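You operate a simulated robot arm through the tools that you are given. There is no shell and no other tool. Be economical: measure what you need, move in short steps, check, and stop when the job is done.

Carry out the task below with a simulated robot arm. There is one attempt and no reset: what you move stays moved.

## Task
Drive the gold screw of the white slat home and leave the other one proud.
Fine: knob to IN for the work; driver back in its stand, knob at LOCK.

Only the result counts: the job must be done as asked and must still hold three seconds after the hand-in. Knocking over, shifting, dropping, spilling or breaking anything else fails it.

## Robot
A 7-joint arm with a two-finger parallel gripper, fixed in place. Base frame: the origin is at the foot of the arm, x ahead of it, y to its left, z up; the work surface is at about z = 0.8. Units: m, rad, N and s.
Its first joint turns from -2.897 to 2.897 rad. Payload 4.4 kg.
The tool frame sits at the grasp point between the pads (the TCP): z along the fingers, y along the line on which they close. The tips reach 0.023 m beyond it. Largest opening 0.094 m; finger width 0.038, thickness 0.01; the body of the gripper, 0.054 by 0.096 m, starts 0.039 m behind the TCP.
Orientation is told as [roll, pitch, yaw] about the base's x, y, z axes, in that order, counted from this pose: with the fingers straight down and closing along the base's y, the tool's x points along the base's -x, its y along +y and its z along -z.

## Interface
- The arm moves only by the tool apply_moves. Its argument "steps" is a list of rows, each an object of numbers (a shift or turn left out is 0, a gripper value left out holds the last): "tx", "ty", "tz": the shift along the tool's x, y, z in m; "ax", "ay", "az": the turn, a rotation vector about the tool's x, y, z in rad; "fingers": the finger opening in m, from 0 to 0.094. In form: [{"tx": .., "ty": .., "tz": .., "ax": .., "ay": .., "az": .., "fingers": ..}, ...]. A call has 1 to 8 rows; each row is the pose to reach, as a shift and turn from the pose commanded when the call began, along the tool's axes at that moment. A row lasts 0.2 s, in which the tool goes at most 0.05 m and 0.15 rad; a call with a longer step from one row to the next is refused whole, and so is a gripper value outside its range. Where a pose cannot be reached the arm comes as near as it can. A force on the tool above 90 N (or 10 N above the force at the start of the call, whichever is more), or a blocked arm, ends the call early, and 0.2 s more pass. Each finger travels about 0.072 m/s and halts on what it meets, pressing with about 27 N; the grip force reading is that of the motor and also rises with nothing between the fingers. The clock runs only during rows and for 0.2 s after the last one: add rows that repeat a pose to give the fingers time. It gives the time, the measured TCP pose, the force on the tool (base axes), the opening and the grip force at its end, in the units of the frame above (readings bear some noise).
- Cameras (640 x 400 px; columns grow to the right, rows downward): "scene" is fixed at [0.3975, -0.5103, 1.579]; the picture's right is [0.83, -0.56, 0.00], its down [-0.24, -0.36, -0.90] and it looks along [0.50, 0.75, -0.43] (base axes); focal length 317 px, centre (320, 200). "wrist" rides on the gripper at [0.086, 0.016, -0.074] in the tool frame; the picture's right is [-0.18, 0.98, 0.00], its down [-0.58, -0.11, -0.81] and it looks along [-0.79, -0.15, 0.59] (tool axes); focal length 243 px, centre (320, 200). There is no depth. A picture from a camera that has moved, and an enlarged one, comes with that camera's place and axes in the base frame and with its lens. The place of the scene camera against the robot may be out by one fixed shift of up to 0.018 m in any direction.
- capture(camera): a new picture of that camera. The clock stands still meanwhile.
- inspect(camera, box): a new picture of the part [left, top, right, bottom] of that camera's present view, enlarged. The clock stands still meanwhile.
- close_job(): hands the job in; it is judged then, once.

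Go step by step. Nothing tells you positions but the pictures and the camera data: compare them with the known pose of the tool, close in by small moves and look again before you grip or let go. The budget is 120 turns and 84 pictures, counting those below and the enlarged ones. Unless the task says otherwise, let go and move clear before handing in, and close with one line.

The tools are called after "Emit:" as a command line: name --argument value ..., lists and objects as JSON in quotes. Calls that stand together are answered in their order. apply_moves: Moves the arm, as the interface text tells. Its arguments: {"type":"object","properties":{"steps":{"type":"array","items":{"type":"object","properties":{"tx":{"type":"number"},"ty":{"type":"number"},"tz":{"type":"number"},"ax":{"type":"number"},"ay":{"type":"number"},"az":{"type":"number"},"fingers":{"type":"number"}}}}},"required":["steps"]} The other tools are called the same way: capture (camera) takes a picture; inspect (camera, box) takes an enlarged picture of a part of a camera's view; close_job () hands the job in.

At the start:

```text
time_s: 0.0
ee_pos: [0.7367, 0.1885, 1.3175]
orientation: [0.002, -0.001, -0.001]
wrist_force: [0.0, -0.4, -0.2]
width: 0.094
grasp_force: 0.1
```

scene: 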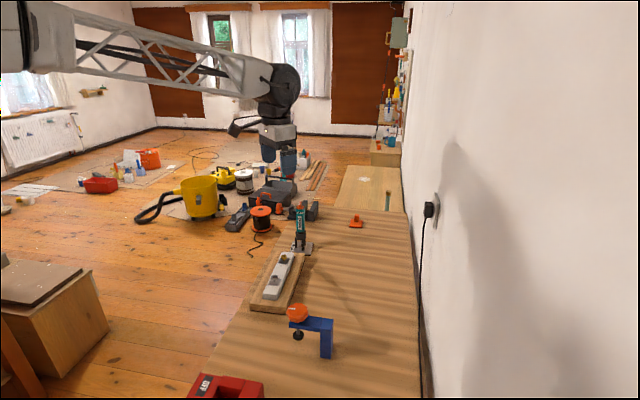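
wrist: 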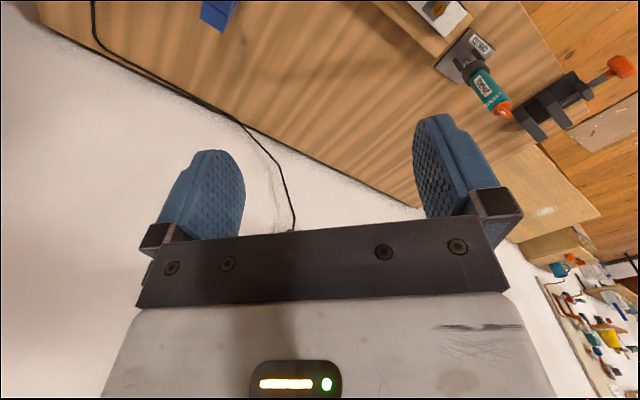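

I see a bench with a white slat on a board, two screws, a teal driver in a stand, a blue clamp. I'll enlarge for detail.

Emit:
inspect --camera "scene" --box '[240, 190, 340, 320]'

Emit:
inspect --camera "scene" --box '[270, 195, 330, 260]'

Emit:
inspect --camera "wrist" --box '[400, 0, 560, 120]'

```text
3.08 times, centred on (290, 255) of scene
camera zoom: at [0.3975, -0.5103, 1.579], right [0.83, -0.56, 0.0], down [-0.24, -0.36, -0.9], along [0.5, 0.75, -0.43], focal length 976 px, centre (412, 31)
```

zoom: 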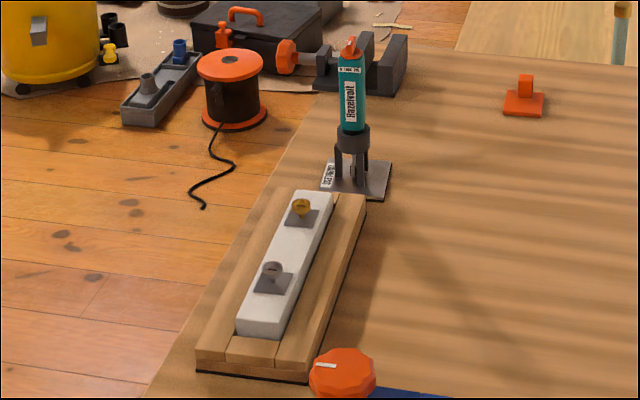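

```text
6.15 times, centred on (300, 228) of scene
camera zoom: at [0.3975, -0.5103, 1.579], right [0.83, -0.56, 0.0], down [-0.24, -0.36, -0.9], along [0.5, 0.75, -0.43], focal length 1953 px, centre (443, 31)
```

zoom: 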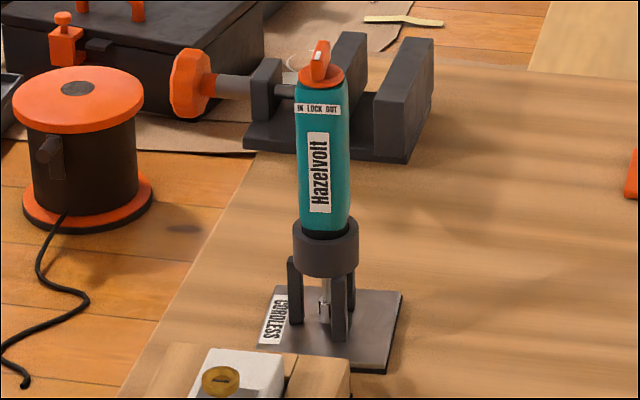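

```text
3.33 times, centred on (480, 60) of wrist
camera zoom: at [0.6484, 0.2034, 1.3919], right [0.18, 0.98, 0.0], down [0.58, -0.11, 0.81], along [0.79, -0.15, -0.59], focal length 809 px, centre (-213, 667)
```

zoom: 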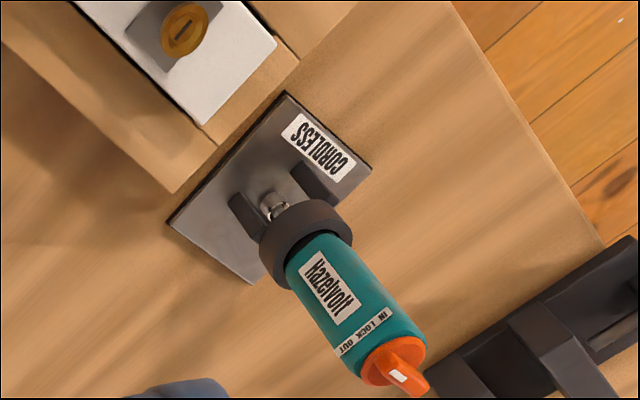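

The driver's knob works out to about (0.96, 0.476, 1.01) and the gold screw to about (0.83, 0.385, 0.87). I'll move closer with the yaw turned toward the driver and look again.

Emit:
apply_moves --steps '[{"tx": -0.01, "ty": 0.04, "az": -0.092}, {"tx": -0.02, "ty": 0.08, "tz": 0.01, "az": -0.184}, {"tx": -0.03, "ty": 0.12, "tz": 0.02, "az": -0.276}, {"tx": -0.04, "ty": 0.16, "tz": 0.03, "az": -0.368}, {"tx": -0.05, "ty": 0.2, "tz": 0.04, "az": -0.46}]'

Emit:
capture --camera "wrist"

```text
time_s: 1.2
ee_pos: [0.7862, 0.3877, 1.2778]
orientation: [0.0, -0.002, 0.462]
wrist_force: [-0.3, -0.5, 0.3]
width: 0.0942
grasp_force: 0.1
```

```text
78 pictures are left
camera wrist: at [0.7, 0.3627, 1.3528], right [-0.27, 0.96, 0.0], down [0.57, 0.16, 0.81], along [0.78, 0.22, -0.59], focal length 243 px, centre (320, 200)
```

wrist: 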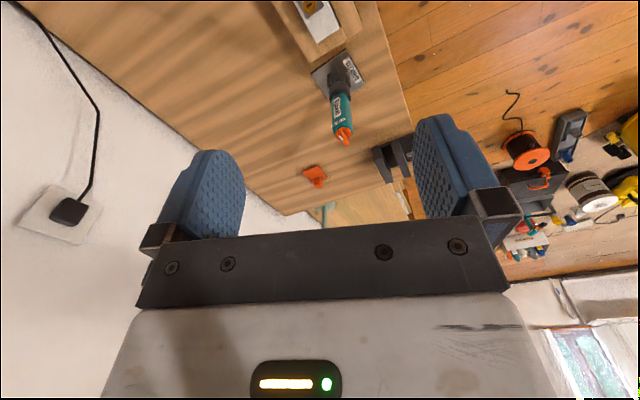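

The estimate holds: the knob is at about (0.96, 0.478, 1.01). I'll test reach by going out toward a point above it, staying high.

Emit:
apply_moves --steps '[{"tx": -0.04}, {"tx": -0.08, "tz": 0.02}, {"tx": -0.12, "tz": 0.04}, {"tx": -0.16, "tz": 0.06}, {"tx": -0.196, "tz": 0.08}, {"tx": -0.196, "tz": 0.08}]'

Emit:
capture --camera "wrist"

Emit:
capture --camera "scene"

```text
time_s: 2.6
ee_pos: [0.9616, 0.4745, 1.1992]
orientation: [0.0, -0.001, 0.462]
wrist_force: [0.2, -1.0, 0.5]
width: 0.0941
grasp_force: 0.1
```

```text
77 pictures are left
camera wrist: at [0.8754, 0.4504, 1.2722], right [-0.27, 0.96, 0.0], down [0.57, 0.16, 0.81], along [0.78, 0.22, -0.59], focal length 243 px, centre (320, 200)
```

wrist: 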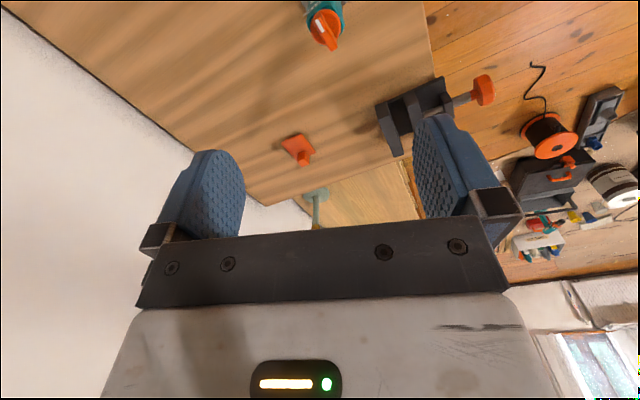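

```text
76 pictures are left
```

scene: 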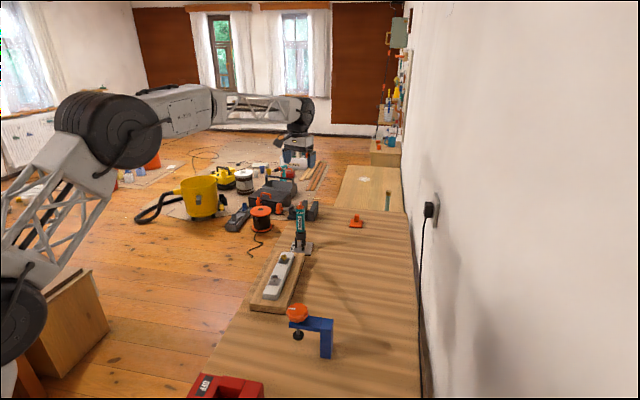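

The arm reaches over the driver. I'll enlarge the knob to read its orientation and size.

Emit:
inspect --camera "wrist" --box '[284, 0, 364, 50]'

Emit:
inspect --camera "scene" --box '[284, 200, 316, 220]'

```text
8.00 times, centred on (324, 25) of wrist
camera zoom: at [0.8754, 0.4504, 1.2722], right [-0.27, 0.96, 0.0], down [0.57, 0.16, 0.81], along [0.78, 0.22, -0.59], focal length 1941 px, centre (288, 1600)
```

zoom: 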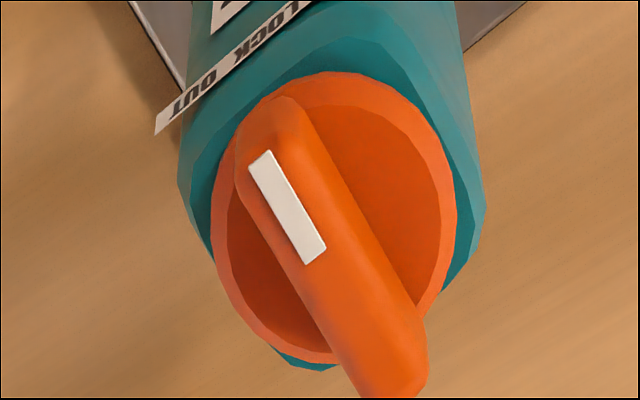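

```text
16.00 times, centred on (300, 210) of scene
camera zoom: at [0.3975, -0.5103, 1.579], right [0.83, -0.56, 0.0], down [-0.24, -0.36, -0.9], along [0.5, 0.75, -0.43], focal length 5077 px, centre (640, 40)
```

zoom: 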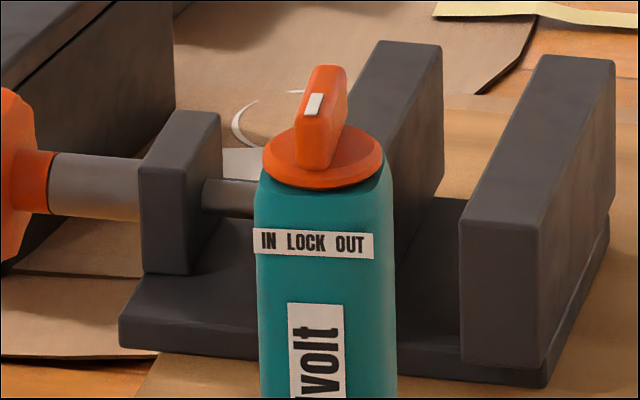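

The knob's fin points at LOCK, square to the label, at about 46° in base axes. IN is clockwise from above. I'll yaw to straddle the fin and descend partway.

Emit:
apply_moves --steps '[{"tx": -0.001, "ty": 0.003, "tz": 0.03, "az": -0.12}, {"tx": -0.002, "ty": 0.005, "tz": 0.065, "az": -0.24}, {"tx": -0.002, "ty": 0.005, "tz": 0.1, "az": -0.35}, {"tx": -0.002, "ty": 0.005, "tz": 0.13, "az": -0.35}, {"tx": -0.002, "ty": 0.005, "tz": 0.13, "az": -0.35}]'

Emit:
capture --camera "wrist"

```text
time_s: 3.8
ee_pos: [0.9614, 0.4805, 1.0682]
orientation: [0.0, 0.0, 0.81]
wrist_force: [-0.3, 0.2, -0.2]
width: 0.0939
grasp_force: 0.0
```

```text
73 pictures are left
camera wrist: at [0.8887, 0.4284, 1.1413], right [-0.59, 0.81, 0.0], down [0.48, 0.35, 0.81], along [0.65, 0.47, -0.59], focal length 243 px, centre (320, 200)
```

wrist: 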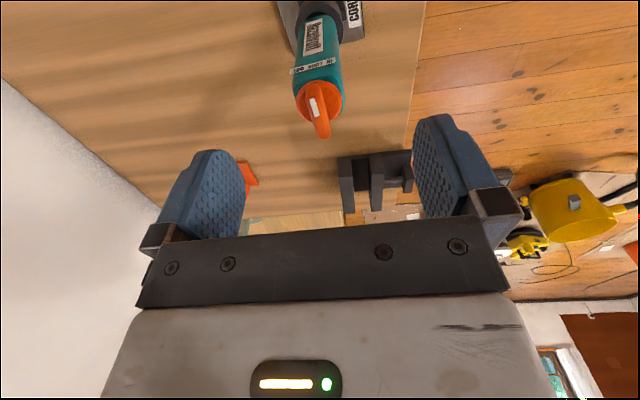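

Emit:
inspect --camera "wrist" --box '[270, 60, 370, 150]'

```text
4.44 times, centred on (320, 105) of wrist
camera zoom: at [0.8887, 0.4284, 1.1413], right [-0.59, 0.81, 0.0], down [0.48, 0.35, 0.81], along [0.65, 0.47, -0.59], focal length 1078 px, centre (320, 622)
```

zoom: 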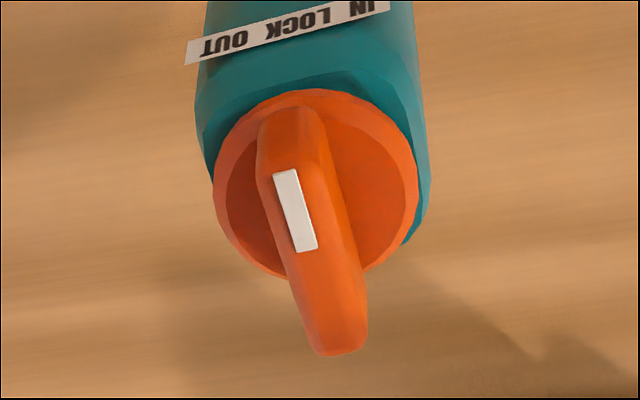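

The fin is lined up with the gripper. I'll descend further and look before closing.

Emit:
apply_moves --steps '[{"tz": 0.02}, {"tz": 0.045}, {"tz": 0.045}]'

Emit:
capture --camera "wrist"

Emit:
inspect --camera "scene" --box '[268, 185, 332, 225]'

```text
time_s: 4.6
ee_pos: [0.9609, 0.4806, 1.0216]
orientation: [0.0, -0.001, 0.81]
wrist_force: [-0.1, 0.1, 0.2]
width: 0.0942
grasp_force: 0.0
```

```text
71 pictures are left
camera wrist: at [0.8888, 0.429, 1.0964], right [-0.58, 0.81, 0.0], down [0.48, 0.35, 0.81], along [0.65, 0.47, -0.59], focal length 243 px, centre (320, 200)
```

wrist: 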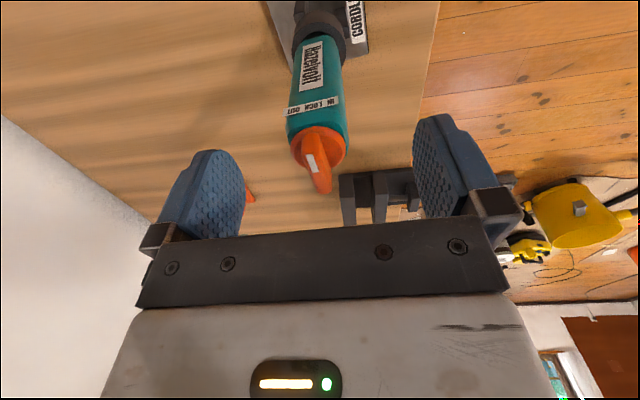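

```text
10.00 times, centred on (300, 205) of scene
camera zoom: at [0.3975, -0.5103, 1.579], right [0.83, -0.56, 0.0], down [-0.24, -0.36, -0.9], along [0.5, 0.75, -0.43], focal length 3173 px, centre (520, 150)
```

zoom: 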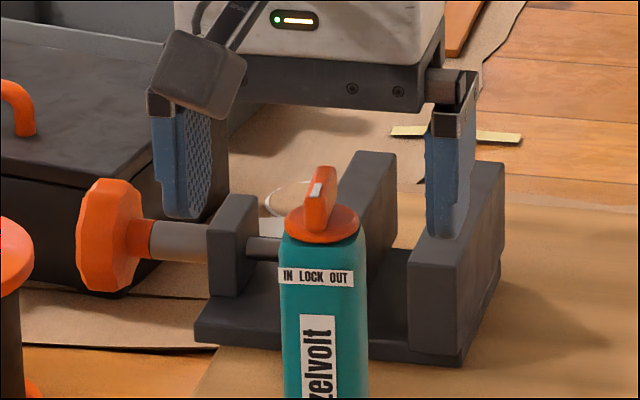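

The disk top is at about 0.993 and the fin is centred between the fingers, with the tips just above the disk. I'll close on the fin.

Emit:
apply_moves --steps '[{"tx": -0.003, "tz": 0.002, "fingers": 0.04}, {"tx": -0.003, "tz": 0.002, "fingers": 0.03}, {"tx": -0.003, "tz": 0.002, "fingers": 0.02}, {"tx": -0.003, "tz": 0.002, "fingers": 0.02}]'

Emit:
inspect --camera "scene" --box '[268, 185, 332, 225]'

Emit:
inspect --camera "wrist" --box '[220, 60, 420, 240]'

```text
time_s: 5.6
ee_pos: [0.9643, 0.4824, 1.0202]
orientation: [0.0, -0.001, 0.81]
wrist_force: [0.1, 0.0, 5.3]
width: 0.0278
grasp_force: 27.0
```

```text
10.00 times, centred on (300, 205) of scene
camera zoom: at [0.3975, -0.5103, 1.579], right [0.83, -0.56, 0.0], down [-0.24, -0.36, -0.9], along [0.5, 0.75, -0.43], focal length 3173 px, centre (520, 150)
```

zoom: 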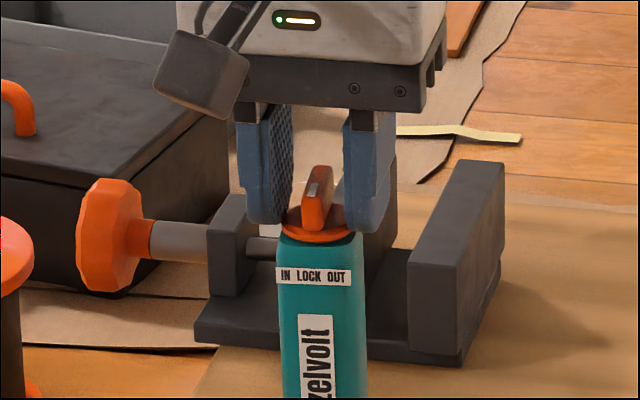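

```text
2.22 times, centred on (320, 150) of wrist
camera zoom: at [0.8907, 0.4308, 1.0952], right [-0.58, 0.81, 0.0], down [0.48, 0.35, 0.81], along [0.65, 0.47, -0.59], focal length 539 px, centre (320, 311)
```

zoom: 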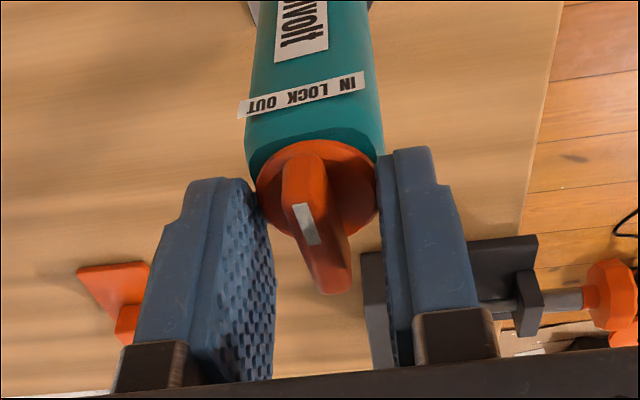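

The fingers gripped the disk edge (0.028 wide), so I'll open, rise a little and close on the fin.

Emit:
apply_moves --steps '[{"fingers": 0.05}, {"fingers": 0.05}, {"tz": -0.008, "fingers": 0.05}]'

Emit:
apply_moves --steps '[{"fingers": 0.025}, {"fingers": 0.015}, {"fingers": 0.004}, {"fingers": 0.004}]'

Emit:
inspect --camera "scene" --box '[268, 185, 332, 225]'

Emit:
inspect --camera "wrist" --box '[220, 60, 420, 240]'

```text
time_s: 6.4
ee_pos: [0.9632, 0.4826, 1.0288]
orientation: [0.001, 0.0, 0.81]
wrist_force: [0.0, -0.8, -0.5]
width: 0.0499
grasp_force: 0.1
```

```text
time_s: 7.4
ee_pos: [0.9631, 0.4832, 1.0291]
orientation: [0.001, 0.0, 0.811]
wrist_force: [1.6, 0.5, 0.0]
width: 0.0084
grasp_force: 26.9
```

```text
10.00 times, centred on (300, 205) of scene
camera zoom: at [0.3975, -0.5103, 1.579], right [0.83, -0.56, 0.0], down [-0.24, -0.36, -0.9], along [0.5, 0.75, -0.43], focal length 3173 px, centre (520, 150)
```

zoom: 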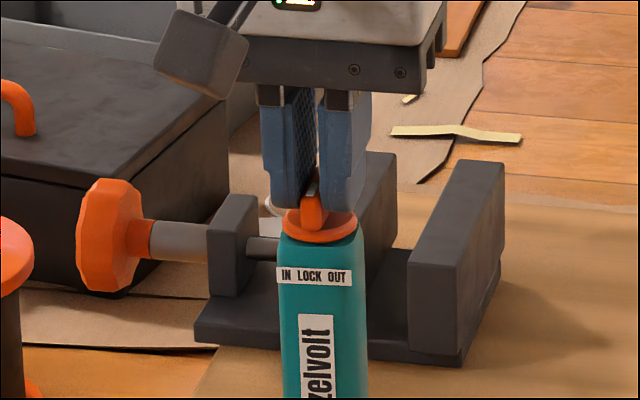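

```text
2.22 times, centred on (320, 150) of wrist
camera zoom: at [0.8907, 0.4305, 1.1032], right [-0.58, 0.81, 0.0], down [0.48, 0.35, 0.81], along [0.65, 0.47, -0.59], focal length 539 px, centre (320, 311)
```

zoom: 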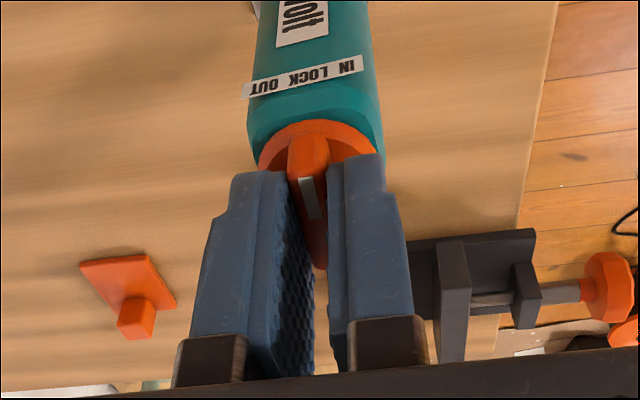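

The fin is gripped at 8.4 mm. I'll turn clockwise, seen from above, toward IN.

Emit:
apply_moves --steps '[{"az": 0.1}, {"az": 0.2}, {"az": 0.3}, {"az": 0.4}]'

Emit:
inspect --camera "scene" --box '[268, 185, 332, 225]'

Emit:
inspect --camera "wrist" --box '[220, 60, 420, 240]'

```text
time_s: 8.4
ee_pos: [0.964, 0.4832, 1.0291]
orientation: [0.0, 0.0, 0.408]
wrist_force: [5.4, 2.4, 1.0]
width: 0.0086
grasp_force: 27.1
```

```text
10.00 times, centred on (300, 205) of scene
camera zoom: at [0.3975, -0.5103, 1.579], right [0.83, -0.56, 0.0], down [-0.24, -0.36, -0.9], along [0.5, 0.75, -0.43], focal length 3173 px, centre (520, 150)
```

zoom: 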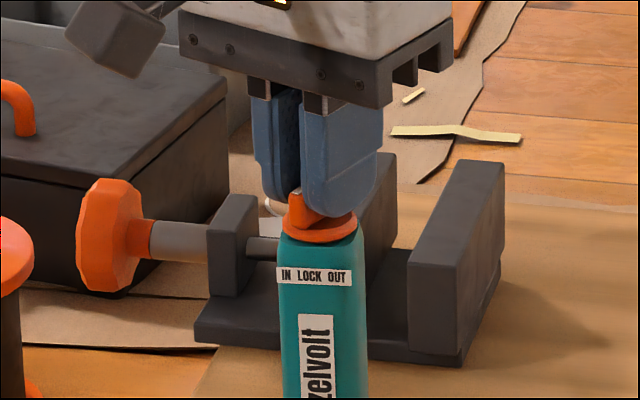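

```text
2.22 times, centred on (320, 150) of wrist
camera zoom: at [0.8764, 0.462, 1.1032], right [-0.22, 0.98, 0.0], down [0.58, 0.13, 0.81], along [0.79, 0.18, -0.59], focal length 539 px, centre (320, 311)
```

zoom: 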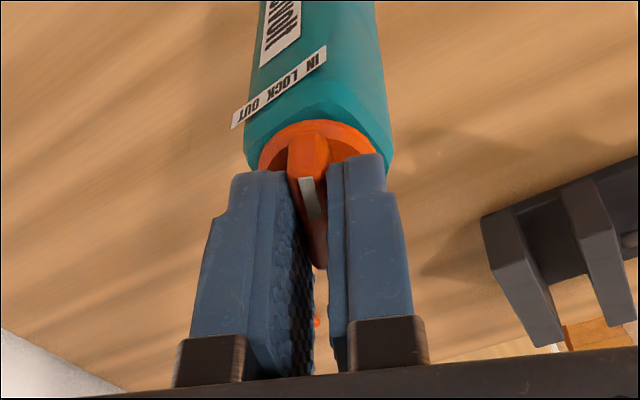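

The knob turns and the body stays still. I'll continue and watch for a stop.

Emit:
apply_moves --steps '[{"az": 0.1}, {"az": 0.2}, {"az": 0.2}]'

Emit:
inspect --camera "scene" --box '[284, 195, 316, 225]'

```text
time_s: 9.2
ee_pos: [0.9633, 0.4833, 1.0289]
orientation: [0.001, -0.001, 0.209]
wrist_force: [4.3, 0.4, 3.6]
width: 0.0081
grasp_force: 27.3
```

```text
13.33 times, centred on (300, 210) of scene
camera zoom: at [0.3975, -0.5103, 1.579], right [0.83, -0.56, 0.0], down [-0.24, -0.36, -0.9], along [0.5, 0.75, -0.43], focal length 4231 px, centre (587, 67)
```

zoom: 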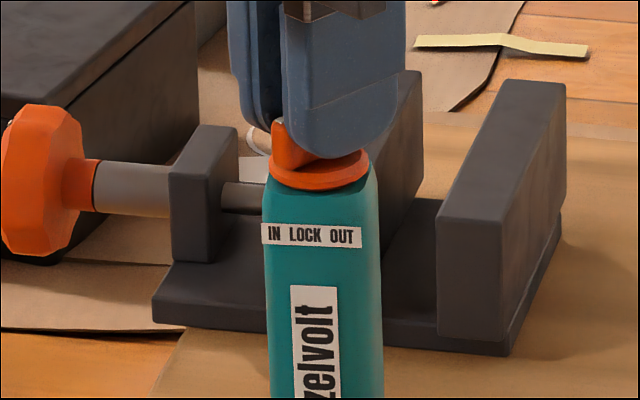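

Emit:
apply_moves --steps '[{"az": 0.1}, {"az": 0.2}, {"az": 0.2}]'

Emit:
inspect --camera "scene" --box '[284, 195, 316, 225]'

Emit:
inspect --camera "wrist" --box '[220, 60, 420, 240]'

```text
time_s: 10.0
ee_pos: [0.9623, 0.482, 1.0293]
orientation: [-0.001, 0.002, 0.009]
wrist_force: [4.1, -0.1, 3.3]
width: 0.0085
grasp_force: 27.5
```

```text
13.33 times, centred on (300, 210) of scene
camera zoom: at [0.3975, -0.5103, 1.579], right [0.83, -0.56, 0.0], down [-0.24, -0.36, -0.9], along [0.5, 0.75, -0.43], focal length 4231 px, centre (587, 67)
```

zoom: 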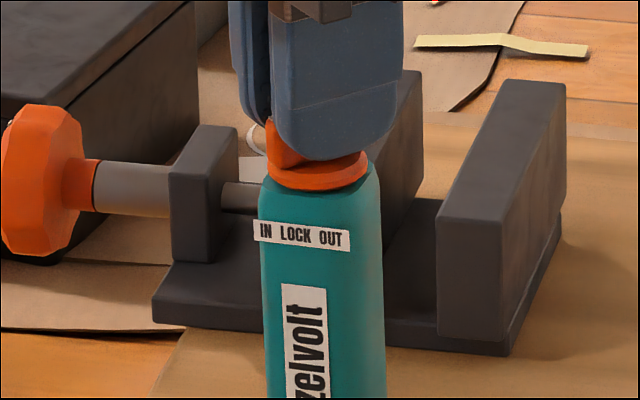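

```text
2.22 times, centred on (320, 150) of wrist
camera zoom: at [0.8752, 0.497, 1.1029], right [0.17, 0.98, 0.0], down [0.58, -0.1, 0.81], along [0.79, -0.14, -0.59], focal length 539 px, centre (320, 311)
```

zoom: 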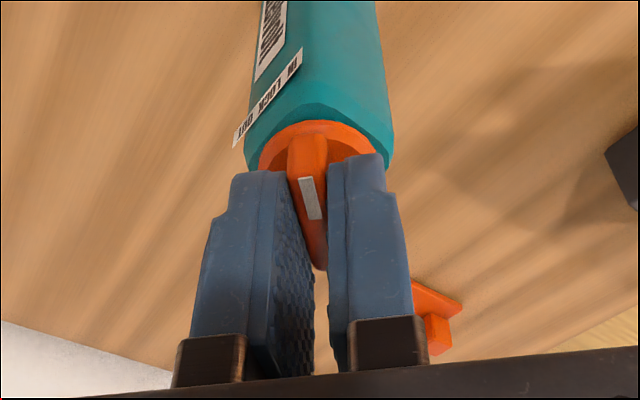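

The label shifted slightly, so the knob hit its IN stop and the body began to turn in its stand. I'll stop here, release, rise and look.

Emit:
apply_moves --steps '[{"fingers": 0.05}, {"fingers": 0.05}, {"fingers": 0.05}, {"tz": -0.04, "fingers": 0.05}, {"tz": -0.08, "fingers": 0.05}, {"tz": -0.08, "fingers": 0.05}]'

Emit:
inspect --camera "scene" --box '[270, 195, 330, 260]'

Emit:
inspect --camera "wrist" --box '[260, 0, 400, 140]'

```text
time_s: 11.4
ee_pos: [0.9654, 0.4831, 1.1102]
orientation: [0.002, -0.001, 0.011]
wrist_force: [-0.4, 0.4, 0.3]
width: 0.0501
grasp_force: 0.1
```

```text
6.15 times, centred on (300, 228) of scene
camera zoom: at [0.3975, -0.5103, 1.579], right [0.83, -0.56, 0.0], down [-0.24, -0.36, -0.9], along [0.5, 0.75, -0.43], focal length 1953 px, centre (443, 31)
```

zoom: 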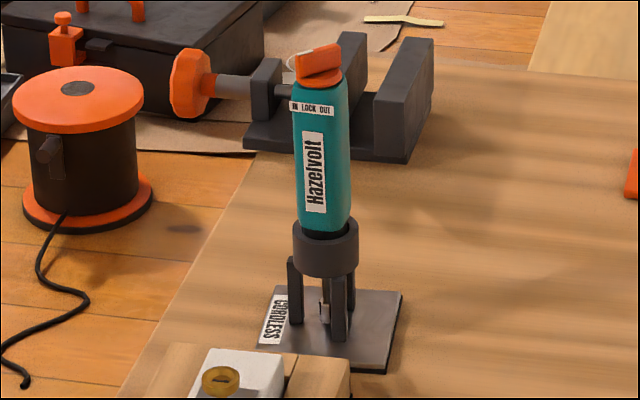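

```text
2.86 times, centred on (330, 70) of wrist
camera zoom: at [0.8763, 0.4973, 1.1834], right [0.17, 0.98, 0.0], down [0.58, -0.1, 0.81], along [0.79, -0.14, -0.59], focal length 693 px, centre (291, 571)
```

zoom: 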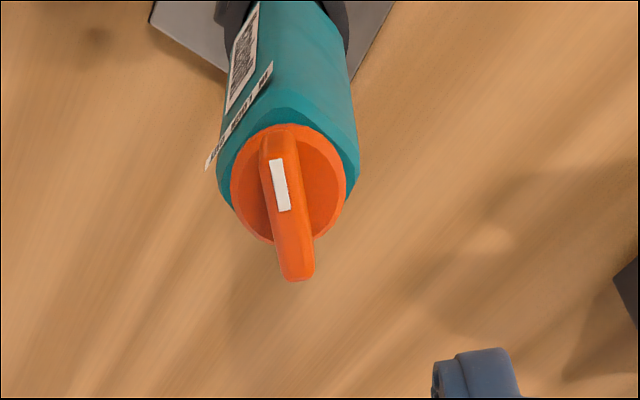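

The stand hasn't moved and the pointer now points at IN. Next I'll turn to grip the body across its side faces, with the knob below the palm.

Emit:
apply_moves --steps '[{"az": -0.15, "fingers": 0.094}, {"az": -0.3}, {"az": -0.45}, {"az": -0.6}, {"tx": 0.004, "ty": -0.0015, "az": -0.73}, {"tx": 0.004, "ty": -0.0015, "tz": 0.04, "az": -0.73}, {"tx": 0.004, "ty": -0.0015, "tz": 0.08, "az": -0.73}, {"tx": 0.004, "ty": -0.0015, "tz": 0.08, "az": -0.73}]'

Emit:
capture --camera "wrist"

Emit:
inspect --camera "scene" --box '[268, 185, 332, 225]'

```text
time_s: 13.2
ee_pos: [0.9591, 0.4808, 1.0286]
orientation: [0.0, -0.001, 0.741]
wrist_force: [0.2, -0.6, 0.2]
width: 0.094
grasp_force: 0.2
```

```text
58 pictures are left
camera wrist: at [0.8833, 0.4338, 1.1029], right [-0.53, 0.85, 0.0], down [0.5, 0.31, 0.81], along [0.69, 0.42, -0.59], focal length 243 px, centre (320, 200)
```

wrist: 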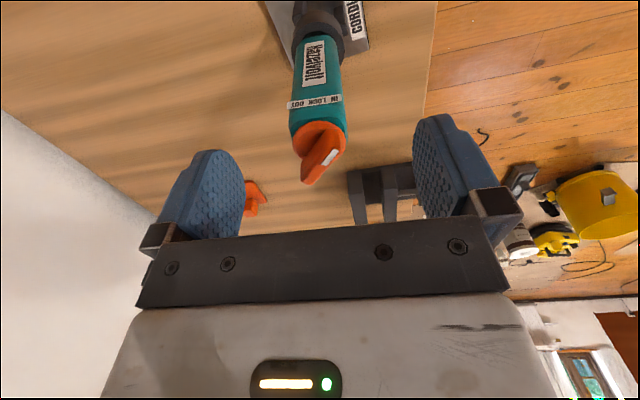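

```text
10.00 times, centred on (300, 205) of scene
camera zoom: at [0.3975, -0.5103, 1.579], right [0.83, -0.56, 0.0], down [-0.24, -0.36, -0.9], along [0.5, 0.75, -0.43], focal length 3173 px, centre (520, 150)
```

zoom: 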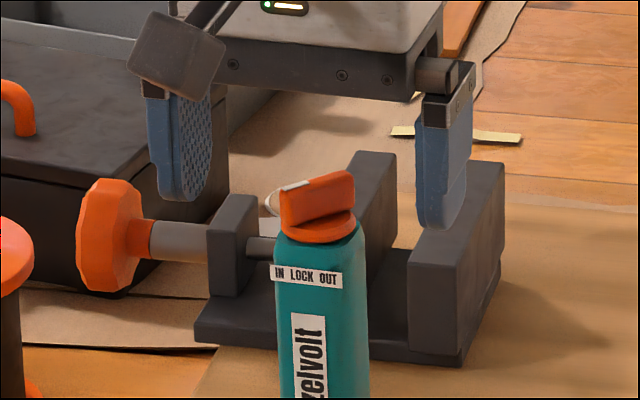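

The driver is centred between the fingers. I'll descend so the pads flank the top of the body and close.

Emit:
apply_moves --steps '[{"tx": -0.002, "tz": 0.025}, {"tx": -0.002, "tz": 0.049}, {"tx": -0.002, "tz": 0.049}, {"tx": -0.002, "tz": 0.049, "fingers": 0.05}, {"tx": -0.002, "tz": 0.049, "fingers": 0.03}, {"tx": -0.002, "tz": 0.049, "fingers": 0.02}, {"tx": -0.002, "tz": 0.049, "fingers": 0.02}]'

Emit:
inspect --camera "scene" --box '[268, 185, 332, 225]'

Emit:
capture --camera "wrist"

```text
time_s: 14.8
ee_pos: [0.9615, 0.4827, 0.9801]
orientation: [0.0, 0.0, 0.74]
wrist_force: [7.3, -3.4, 0.4]
width: 0.0332
grasp_force: 27.1
```

```text
10.00 times, centred on (300, 205) of scene
camera zoom: at [0.3975, -0.5103, 1.579], right [0.83, -0.56, 0.0], down [-0.24, -0.36, -0.9], along [0.5, 0.75, -0.43], focal length 3173 px, centre (520, 150)
```

zoom: 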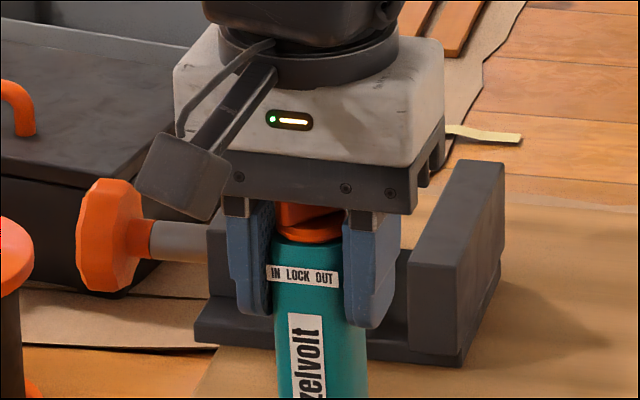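

```text
55 pictures are left
camera wrist: at [0.8846, 0.4355, 1.0543], right [-0.53, 0.85, 0.0], down [0.5, 0.31, 0.81], along [0.69, 0.42, -0.59], focal length 243 px, centre (320, 200)
```

wrist: 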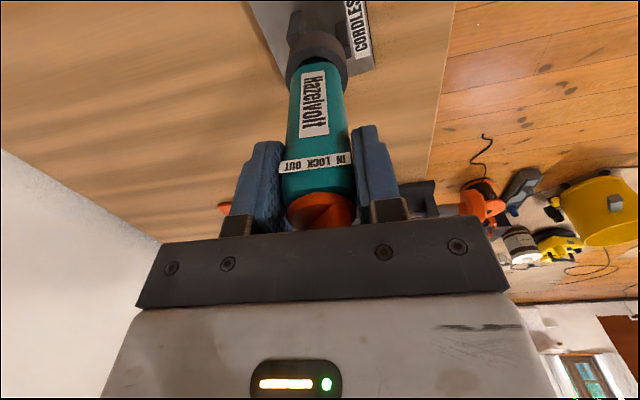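

The driver is gripped, with the stand pose at TCP (0.9615, 0.4827, 0.980) and yaw 0.740. I'll lift straight up.

Emit:
apply_moves --steps '[{"tz": -0.01}, {"tz": -0.03}, {"tz": -0.05}, {"tz": -0.08}, {"tz": -0.11}, {"tz": -0.13}, {"tz": -0.13}]'

Emit:
inspect --camera "scene" --box '[256, 170, 346, 260]'

Emit:
capture --camera "wrist"

```text
time_s: 16.4
ee_pos: [0.9604, 0.4818, 1.1105]
orientation: [-0.002, -0.002, 0.74]
wrist_force: [-0.2, -0.4, -3.7]
width: 0.0327
grasp_force: 26.8
```

```text
4.44 times, centred on (301, 215) of scene
camera zoom: at [0.3975, -0.5103, 1.579], right [0.83, -0.56, 0.0], down [-0.24, -0.36, -0.9], along [0.5, 0.75, -0.43], focal length 1410 px, centre (404, 133)
```

zoom: 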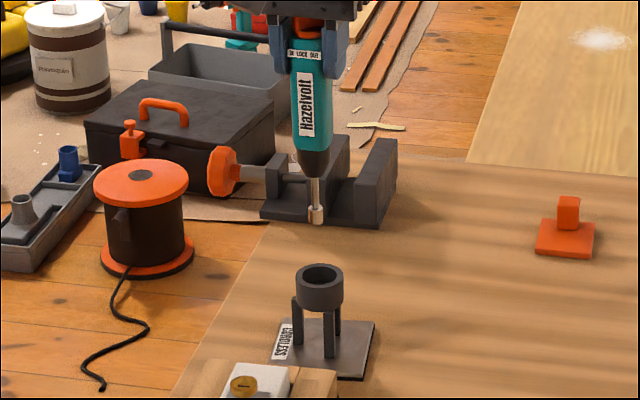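

```text
53 pictures are left
camera wrist: at [0.8846, 0.4349, 1.1845], right [-0.53, 0.85, 0.0], down [0.5, 0.31, 0.81], along [0.69, 0.42, -0.59], focal length 243 px, centre (320, 200)
```

wrist: 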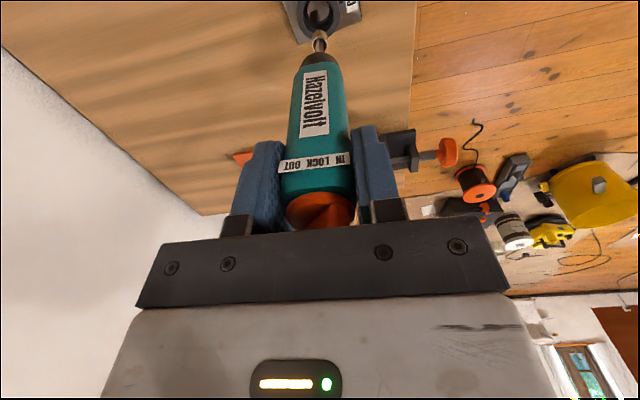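

The driver is free and the bit shows in both views. I'll measure the bit tip against the tool.

Emit:
inspect --camera "wrist" --box '[290, 0, 350, 60]'

Emit:
inspect --camera "scene" --box '[280, 200, 320, 225]'

```text
6.67 times, centred on (320, 30) of wrist
camera zoom: at [0.8846, 0.4349, 1.1845], right [-0.53, 0.85, 0.0], down [0.5, 0.31, 0.81], along [0.69, 0.42, -0.59], focal length 1618 px, centre (320, 1333)
```

zoom: 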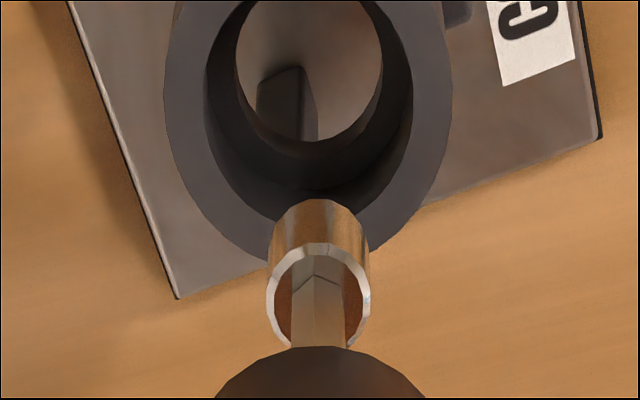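

```text
16.00 times, centred on (300, 212) of scene
camera zoom: at [0.3975, -0.5103, 1.579], right [0.83, -0.56, 0.0], down [-0.24, -0.36, -0.9], along [0.5, 0.75, -0.43], focal length 5077 px, centre (640, 0)
```

zoom: 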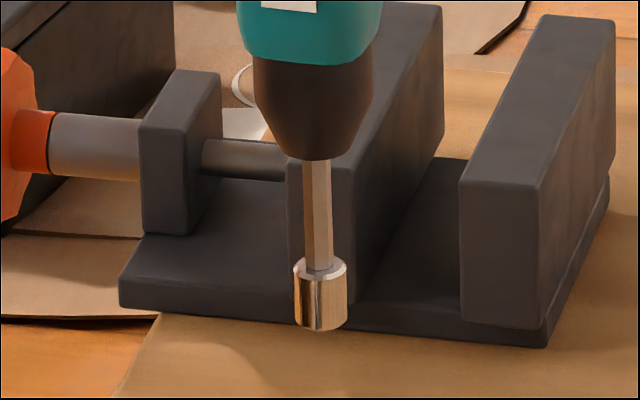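

The bit tip is about 0.164 m below the TCP, on the tool axis. I'll carry it over to the gold screw while staying high.

Emit:
apply_moves --steps '[{"tx": 0.025, "ty": 0.002}, {"tx": 0.055, "ty": 0.005}, {"tx": 0.09, "ty": 0.009}, {"tx": 0.125, "ty": 0.012}, {"tx": 0.15, "ty": 0.015}, {"tx": 0.161, "ty": 0.016}, {"tx": 0.161, "ty": 0.016, "tz": 0.02}, {"tx": 0.161, "ty": 0.016, "tz": 0.02}]'

Emit:
capture --camera "wrist"

Emit:
inspect --camera "scene" --box '[252, 210, 332, 310]'

```text
time_s: 18.2
ee_pos: [0.8316, 0.3855, 1.0889]
orientation: [0.0, -0.001, 0.74]
wrist_force: [0.5, 0.2, -4.5]
width: 0.0328
grasp_force: 26.6
```

```text
50 pictures are left
camera wrist: at [0.7547, 0.3386, 1.1636], right [-0.53, 0.85, 0.0], down [0.5, 0.31, 0.81], along [0.69, 0.42, -0.59], focal length 243 px, centre (320, 200)
```

wrist: 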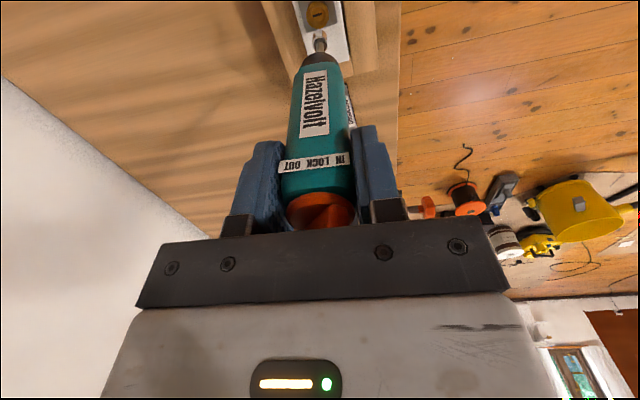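

```text
4.00 times, centred on (292, 260) of scene
camera zoom: at [0.3975, -0.5103, 1.579], right [0.83, -0.56, 0.0], down [-0.24, -0.36, -0.9], along [0.5, 0.75, -0.43], focal length 1269 px, centre (432, -40)
```

zoom: 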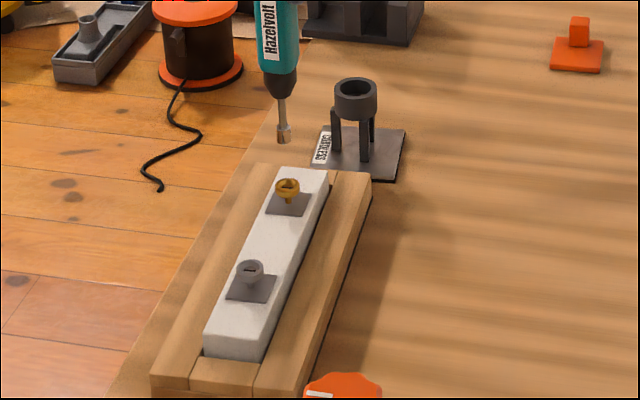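

Emit:
inspect --camera "wrist" --box '[285, 0, 355, 60]'

Emit:
inspect --camera "scene" --box '[306, 230, 338, 270]'

Emit:
inspect --camera "scene" --box '[272, 230, 304, 270]'

```text
6.67 times, centred on (320, 30) of wrist
camera zoom: at [0.7547, 0.3386, 1.1636], right [-0.53, 0.85, 0.0], down [0.5, 0.31, 0.81], along [0.69, 0.42, -0.59], focal length 1618 px, centre (320, 1333)
```

zoom: 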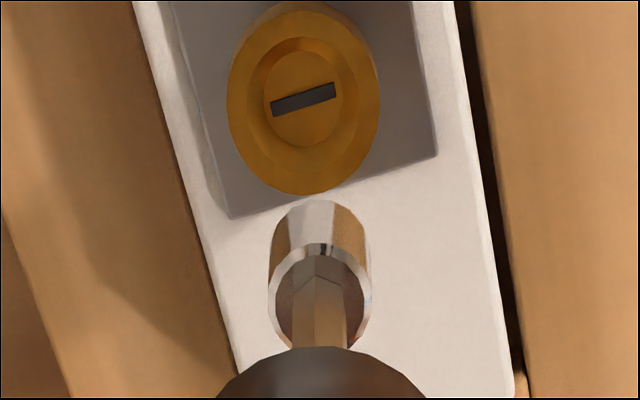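

```text
10.00 times, centred on (322, 250) of scene
camera zoom: at [0.3975, -0.5103, 1.579], right [0.83, -0.56, 0.0], down [-0.24, -0.36, -0.9], along [0.5, 0.75, -0.43], focal length 3173 px, centre (300, -300)
```

zoom: 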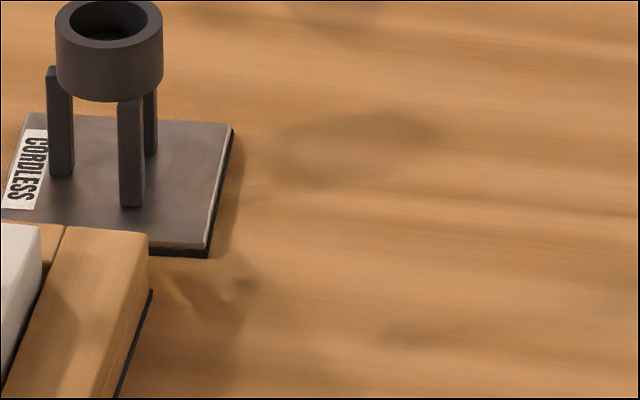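

```text
10.00 times, centred on (288, 250) of scene
camera zoom: at [0.3975, -0.5103, 1.579], right [0.83, -0.56, 0.0], down [-0.24, -0.36, -0.9], along [0.5, 0.75, -0.43], focal length 3173 px, centre (640, -300)
```

zoom: 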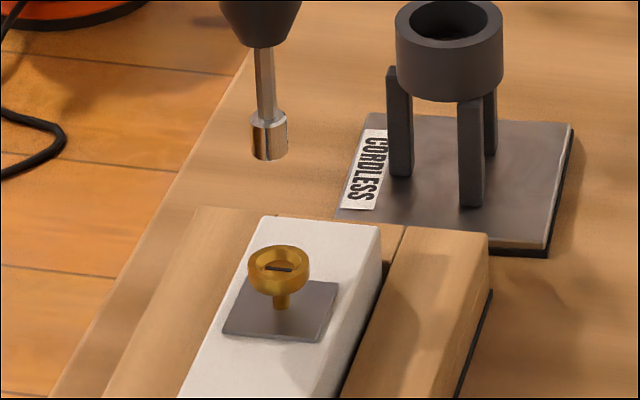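

The gold head rim works out to about (0.830, 0.382, 0.879). The bit needs a small correction, so I'll shift and lower 30 mm before checking.

Emit:
apply_moves --steps '[{"tx": 0.0037, "ty": -0.0016, "tz": 0.015}, {"tx": 0.0037, "ty": -0.0016, "tz": 0.03}, {"tx": 0.0037, "ty": -0.0016, "tz": 0.03}]'

Emit:
inspect --camera "wrist" --box '[285, 0, 355, 60]'

Emit:
inspect --camera "scene" --box '[274, 240, 300, 266]'

```text
time_s: 19.0
ee_pos: [0.8295, 0.3821, 1.0599]
orientation: [0.0, 0.001, 0.74]
wrist_force: [1.1, 0.6, -5.1]
width: 0.0327
grasp_force: 26.7
```

```text
6.67 times, centred on (320, 30) of wrist
camera zoom: at [0.7533, 0.3348, 1.134], right [-0.53, 0.85, 0.0], down [0.5, 0.31, 0.81], along [0.69, 0.42, -0.59], focal length 1618 px, centre (320, 1333)
```

zoom: 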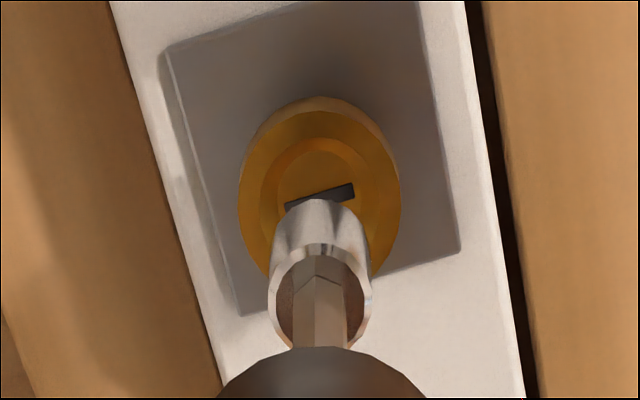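

```text
15.38 times, centred on (287, 253) of scene
camera zoom: at [0.3975, -0.5103, 1.579], right [0.83, -0.56, 0.0], down [-0.24, -0.36, -0.9], along [0.5, 0.75, -0.43], focal length 4882 px, centre (828, -615)
```

zoom: 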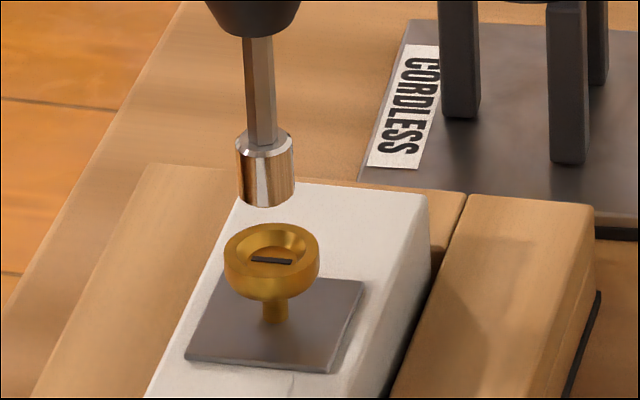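

The alignment is close, and the screw lies about 1.5 mm farther out. I'll correct that and lower to just above the head.

Emit:
apply_moves --steps '[{"tx": -0.0015, "tz": 0.006}, {"tx": -0.0015, "tz": 0.013}, {"tx": -0.0015, "tz": 0.013}]'

Emit:
inspect --camera "wrist" --box '[285, 0, 355, 60]'

Emit:
inspect --camera "scene" --box '[274, 240, 300, 266]'

```text
time_s: 19.8
ee_pos: [0.8323, 0.383, 1.0465]
orientation: [-0.001, 0.002, 0.74]
wrist_force: [0.1, 0.0, -4.6]
width: 0.0329
grasp_force: 27.5
```

```text
6.67 times, centred on (320, 30) of wrist
camera zoom: at [0.7548, 0.336, 1.1209], right [-0.53, 0.85, 0.0], down [0.5, 0.31, 0.81], along [0.69, 0.42, -0.59], focal length 1618 px, centre (320, 1333)
```

zoom: 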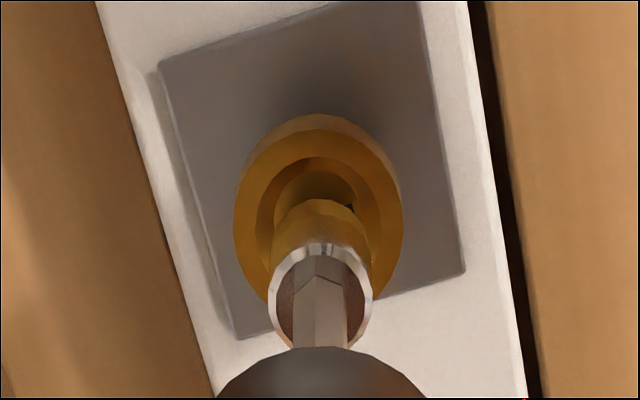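

```text
15.38 times, centred on (287, 253) of scene
camera zoom: at [0.3975, -0.5103, 1.579], right [0.83, -0.56, 0.0], down [-0.24, -0.36, -0.9], along [0.5, 0.75, -0.43], focal length 4882 px, centre (828, -615)
```

zoom: 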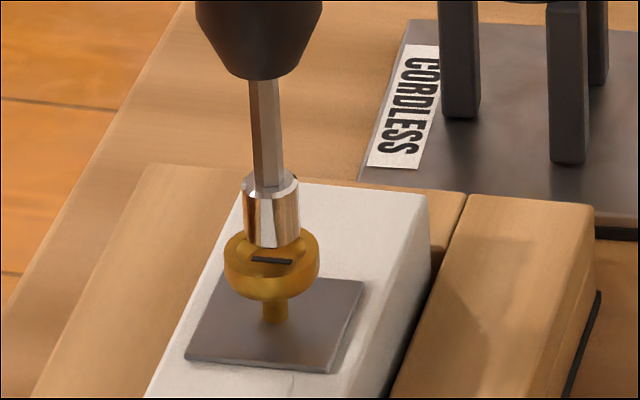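

The bit is centred over the recess with about 5 mm to go. I'll lower gently onto the screw.

Emit:
apply_moves --steps '[{"tz": 0.003}, {"tz": 0.006}, {"tz": 0.008}, {"tz": 0.008}]'

Emit:
inspect --camera "scene" --box '[274, 240, 300, 266]'

```text
time_s: 20.8
ee_pos: [0.8297, 0.3836, 1.0388]
orientation: [0.001, 0.002, 0.739]
wrist_force: [-0.1, -0.1, -4.5]
width: 0.0327
grasp_force: 26.8
```

```text
15.38 times, centred on (287, 253) of scene
camera zoom: at [0.3975, -0.5103, 1.579], right [0.83, -0.56, 0.0], down [-0.24, -0.36, -0.9], along [0.5, 0.75, -0.43], focal length 4882 px, centre (828, -615)
```

zoom: 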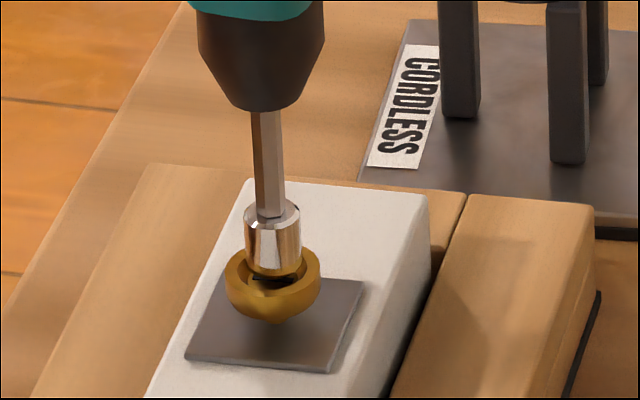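

The screw is sinking under the bit. I'll continue in small steps.

Emit:
apply_moves --steps '[{"tz": 0.001}, {"tz": 0.002}, {"tz": 0.003}, {"tz": 0.003}, {"tz": 0.003}]'

Emit:
inspect --camera "scene" --box '[274, 240, 300, 266]'

```text
time_s: 22.0
ee_pos: [0.8308, 0.3831, 1.0354]
orientation: [0.0, 0.0, 0.741]
wrist_force: [-0.6, 0.6, -5.2]
width: 0.0329
grasp_force: 27.0
```

```text
15.38 times, centred on (287, 253) of scene
camera zoom: at [0.3975, -0.5103, 1.579], right [0.83, -0.56, 0.0], down [-0.24, -0.36, -0.9], along [0.5, 0.75, -0.43], focal length 4882 px, centre (828, -615)
```

zoom: 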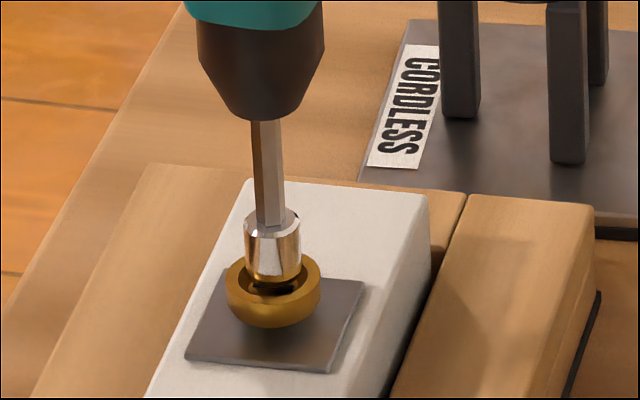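

It appears nearly seated. I'll keep lowering until the force rises.

Emit:
apply_moves --steps '[{"tz": 0.001}, {"tz": 0.002}, {"tz": 0.003}, {"tz": 0.003}, {"tz": 0.003}]'

Emit:
inspect --camera "scene" --box '[274, 240, 300, 266]'

```text
time_s: 23.2
ee_pos: [0.8305, 0.383, 1.032]
orientation: [0.0, -0.001, 0.742]
wrist_force: [-2.6, -1.9, -0.2]
width: 0.0326
grasp_force: 27.3
```

```text
15.38 times, centred on (287, 253) of scene
camera zoom: at [0.3975, -0.5103, 1.579], right [0.83, -0.56, 0.0], down [-0.24, -0.36, -0.9], along [0.5, 0.75, -0.43], focal length 4882 px, centre (828, -615)
```

zoom: 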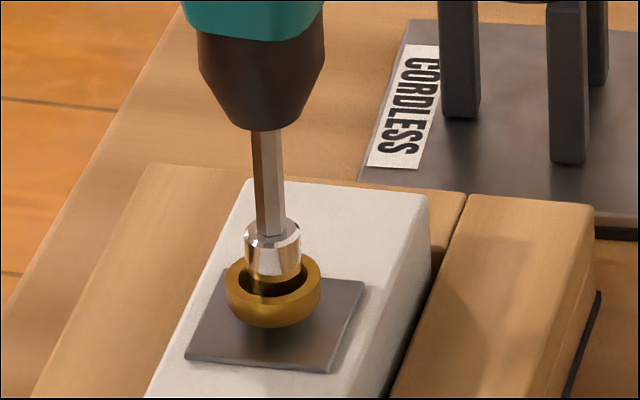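

The head stopped while the bit kept descending, so it seems seated. One more light press will confirm.

Emit:
apply_moves --steps '[{"tz": 0.001}, {"tz": 0.001}, {"tz": 0.001}, {"tz": 0.001}, {"tz": 0.001}]'

Emit:
apply_moves --steps '[{"tz": -0.015}, {"tz": -0.04}, {"tz": -0.08}, {"tz": -0.08}]'

Emit:
inspect --camera "scene" --box '[264, 240, 304, 280]'

Emit:
inspect --camera "wrist" --box '[285, 0, 355, 60]'

```text
time_s: 24.4
ee_pos: [0.8317, 0.3831, 1.0328]
orientation: [0.0, 0.0, 0.74]
wrist_force: [-0.6, 0.0, -5.4]
width: 0.033
grasp_force: 26.9
```

```text
time_s: 25.4
ee_pos: [0.8308, 0.382, 1.1117]
orientation: [0.001, -0.001, 0.74]
wrist_force: [-0.5, -0.2, -4.0]
width: 0.0328
grasp_force: 26.6
```

```text
10.00 times, centred on (284, 260) of scene
camera zoom: at [0.3975, -0.5103, 1.579], right [0.83, -0.56, 0.0], down [-0.24, -0.36, -0.9], along [0.5, 0.75, -0.43], focal length 3173 px, centre (680, -400)
```

zoom: 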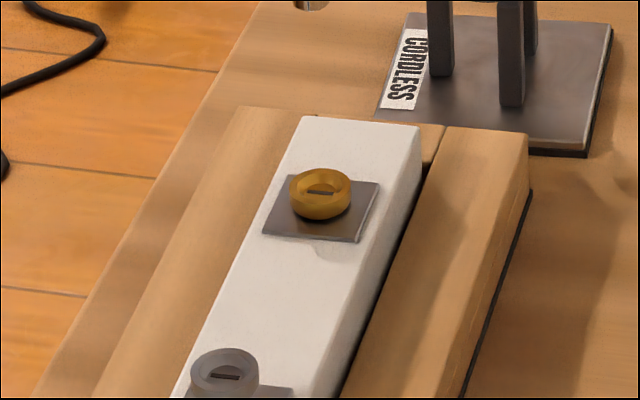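

```text
6.67 times, centred on (320, 30) of wrist
camera zoom: at [0.7549, 0.3352, 1.1866], right [-0.53, 0.85, 0.0], down [0.5, 0.31, 0.81], along [0.69, 0.42, -0.59], focal length 1618 px, centre (320, 1333)
```

zoom: 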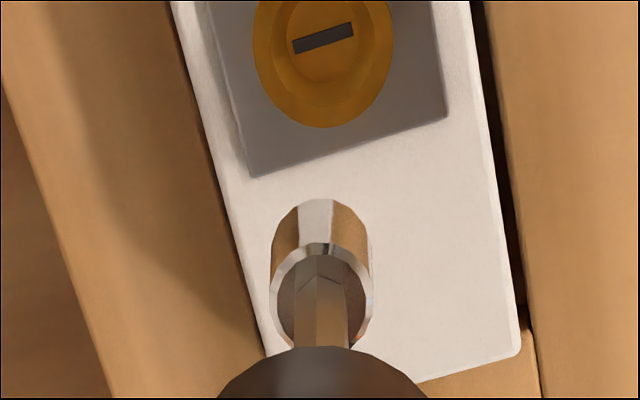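

Emit:
inspect --camera "scene" --box '[288, 252, 304, 266]'

```text
16.00 times, centred on (296, 259) of scene
camera zoom: at [0.3975, -0.5103, 1.579], right [0.83, -0.56, 0.0], down [-0.24, -0.36, -0.9], along [0.5, 0.75, -0.43], focal length 5077 px, centre (704, -744)
```

zoom: 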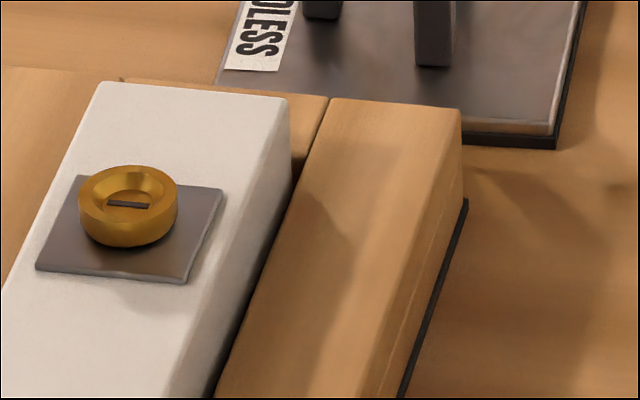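

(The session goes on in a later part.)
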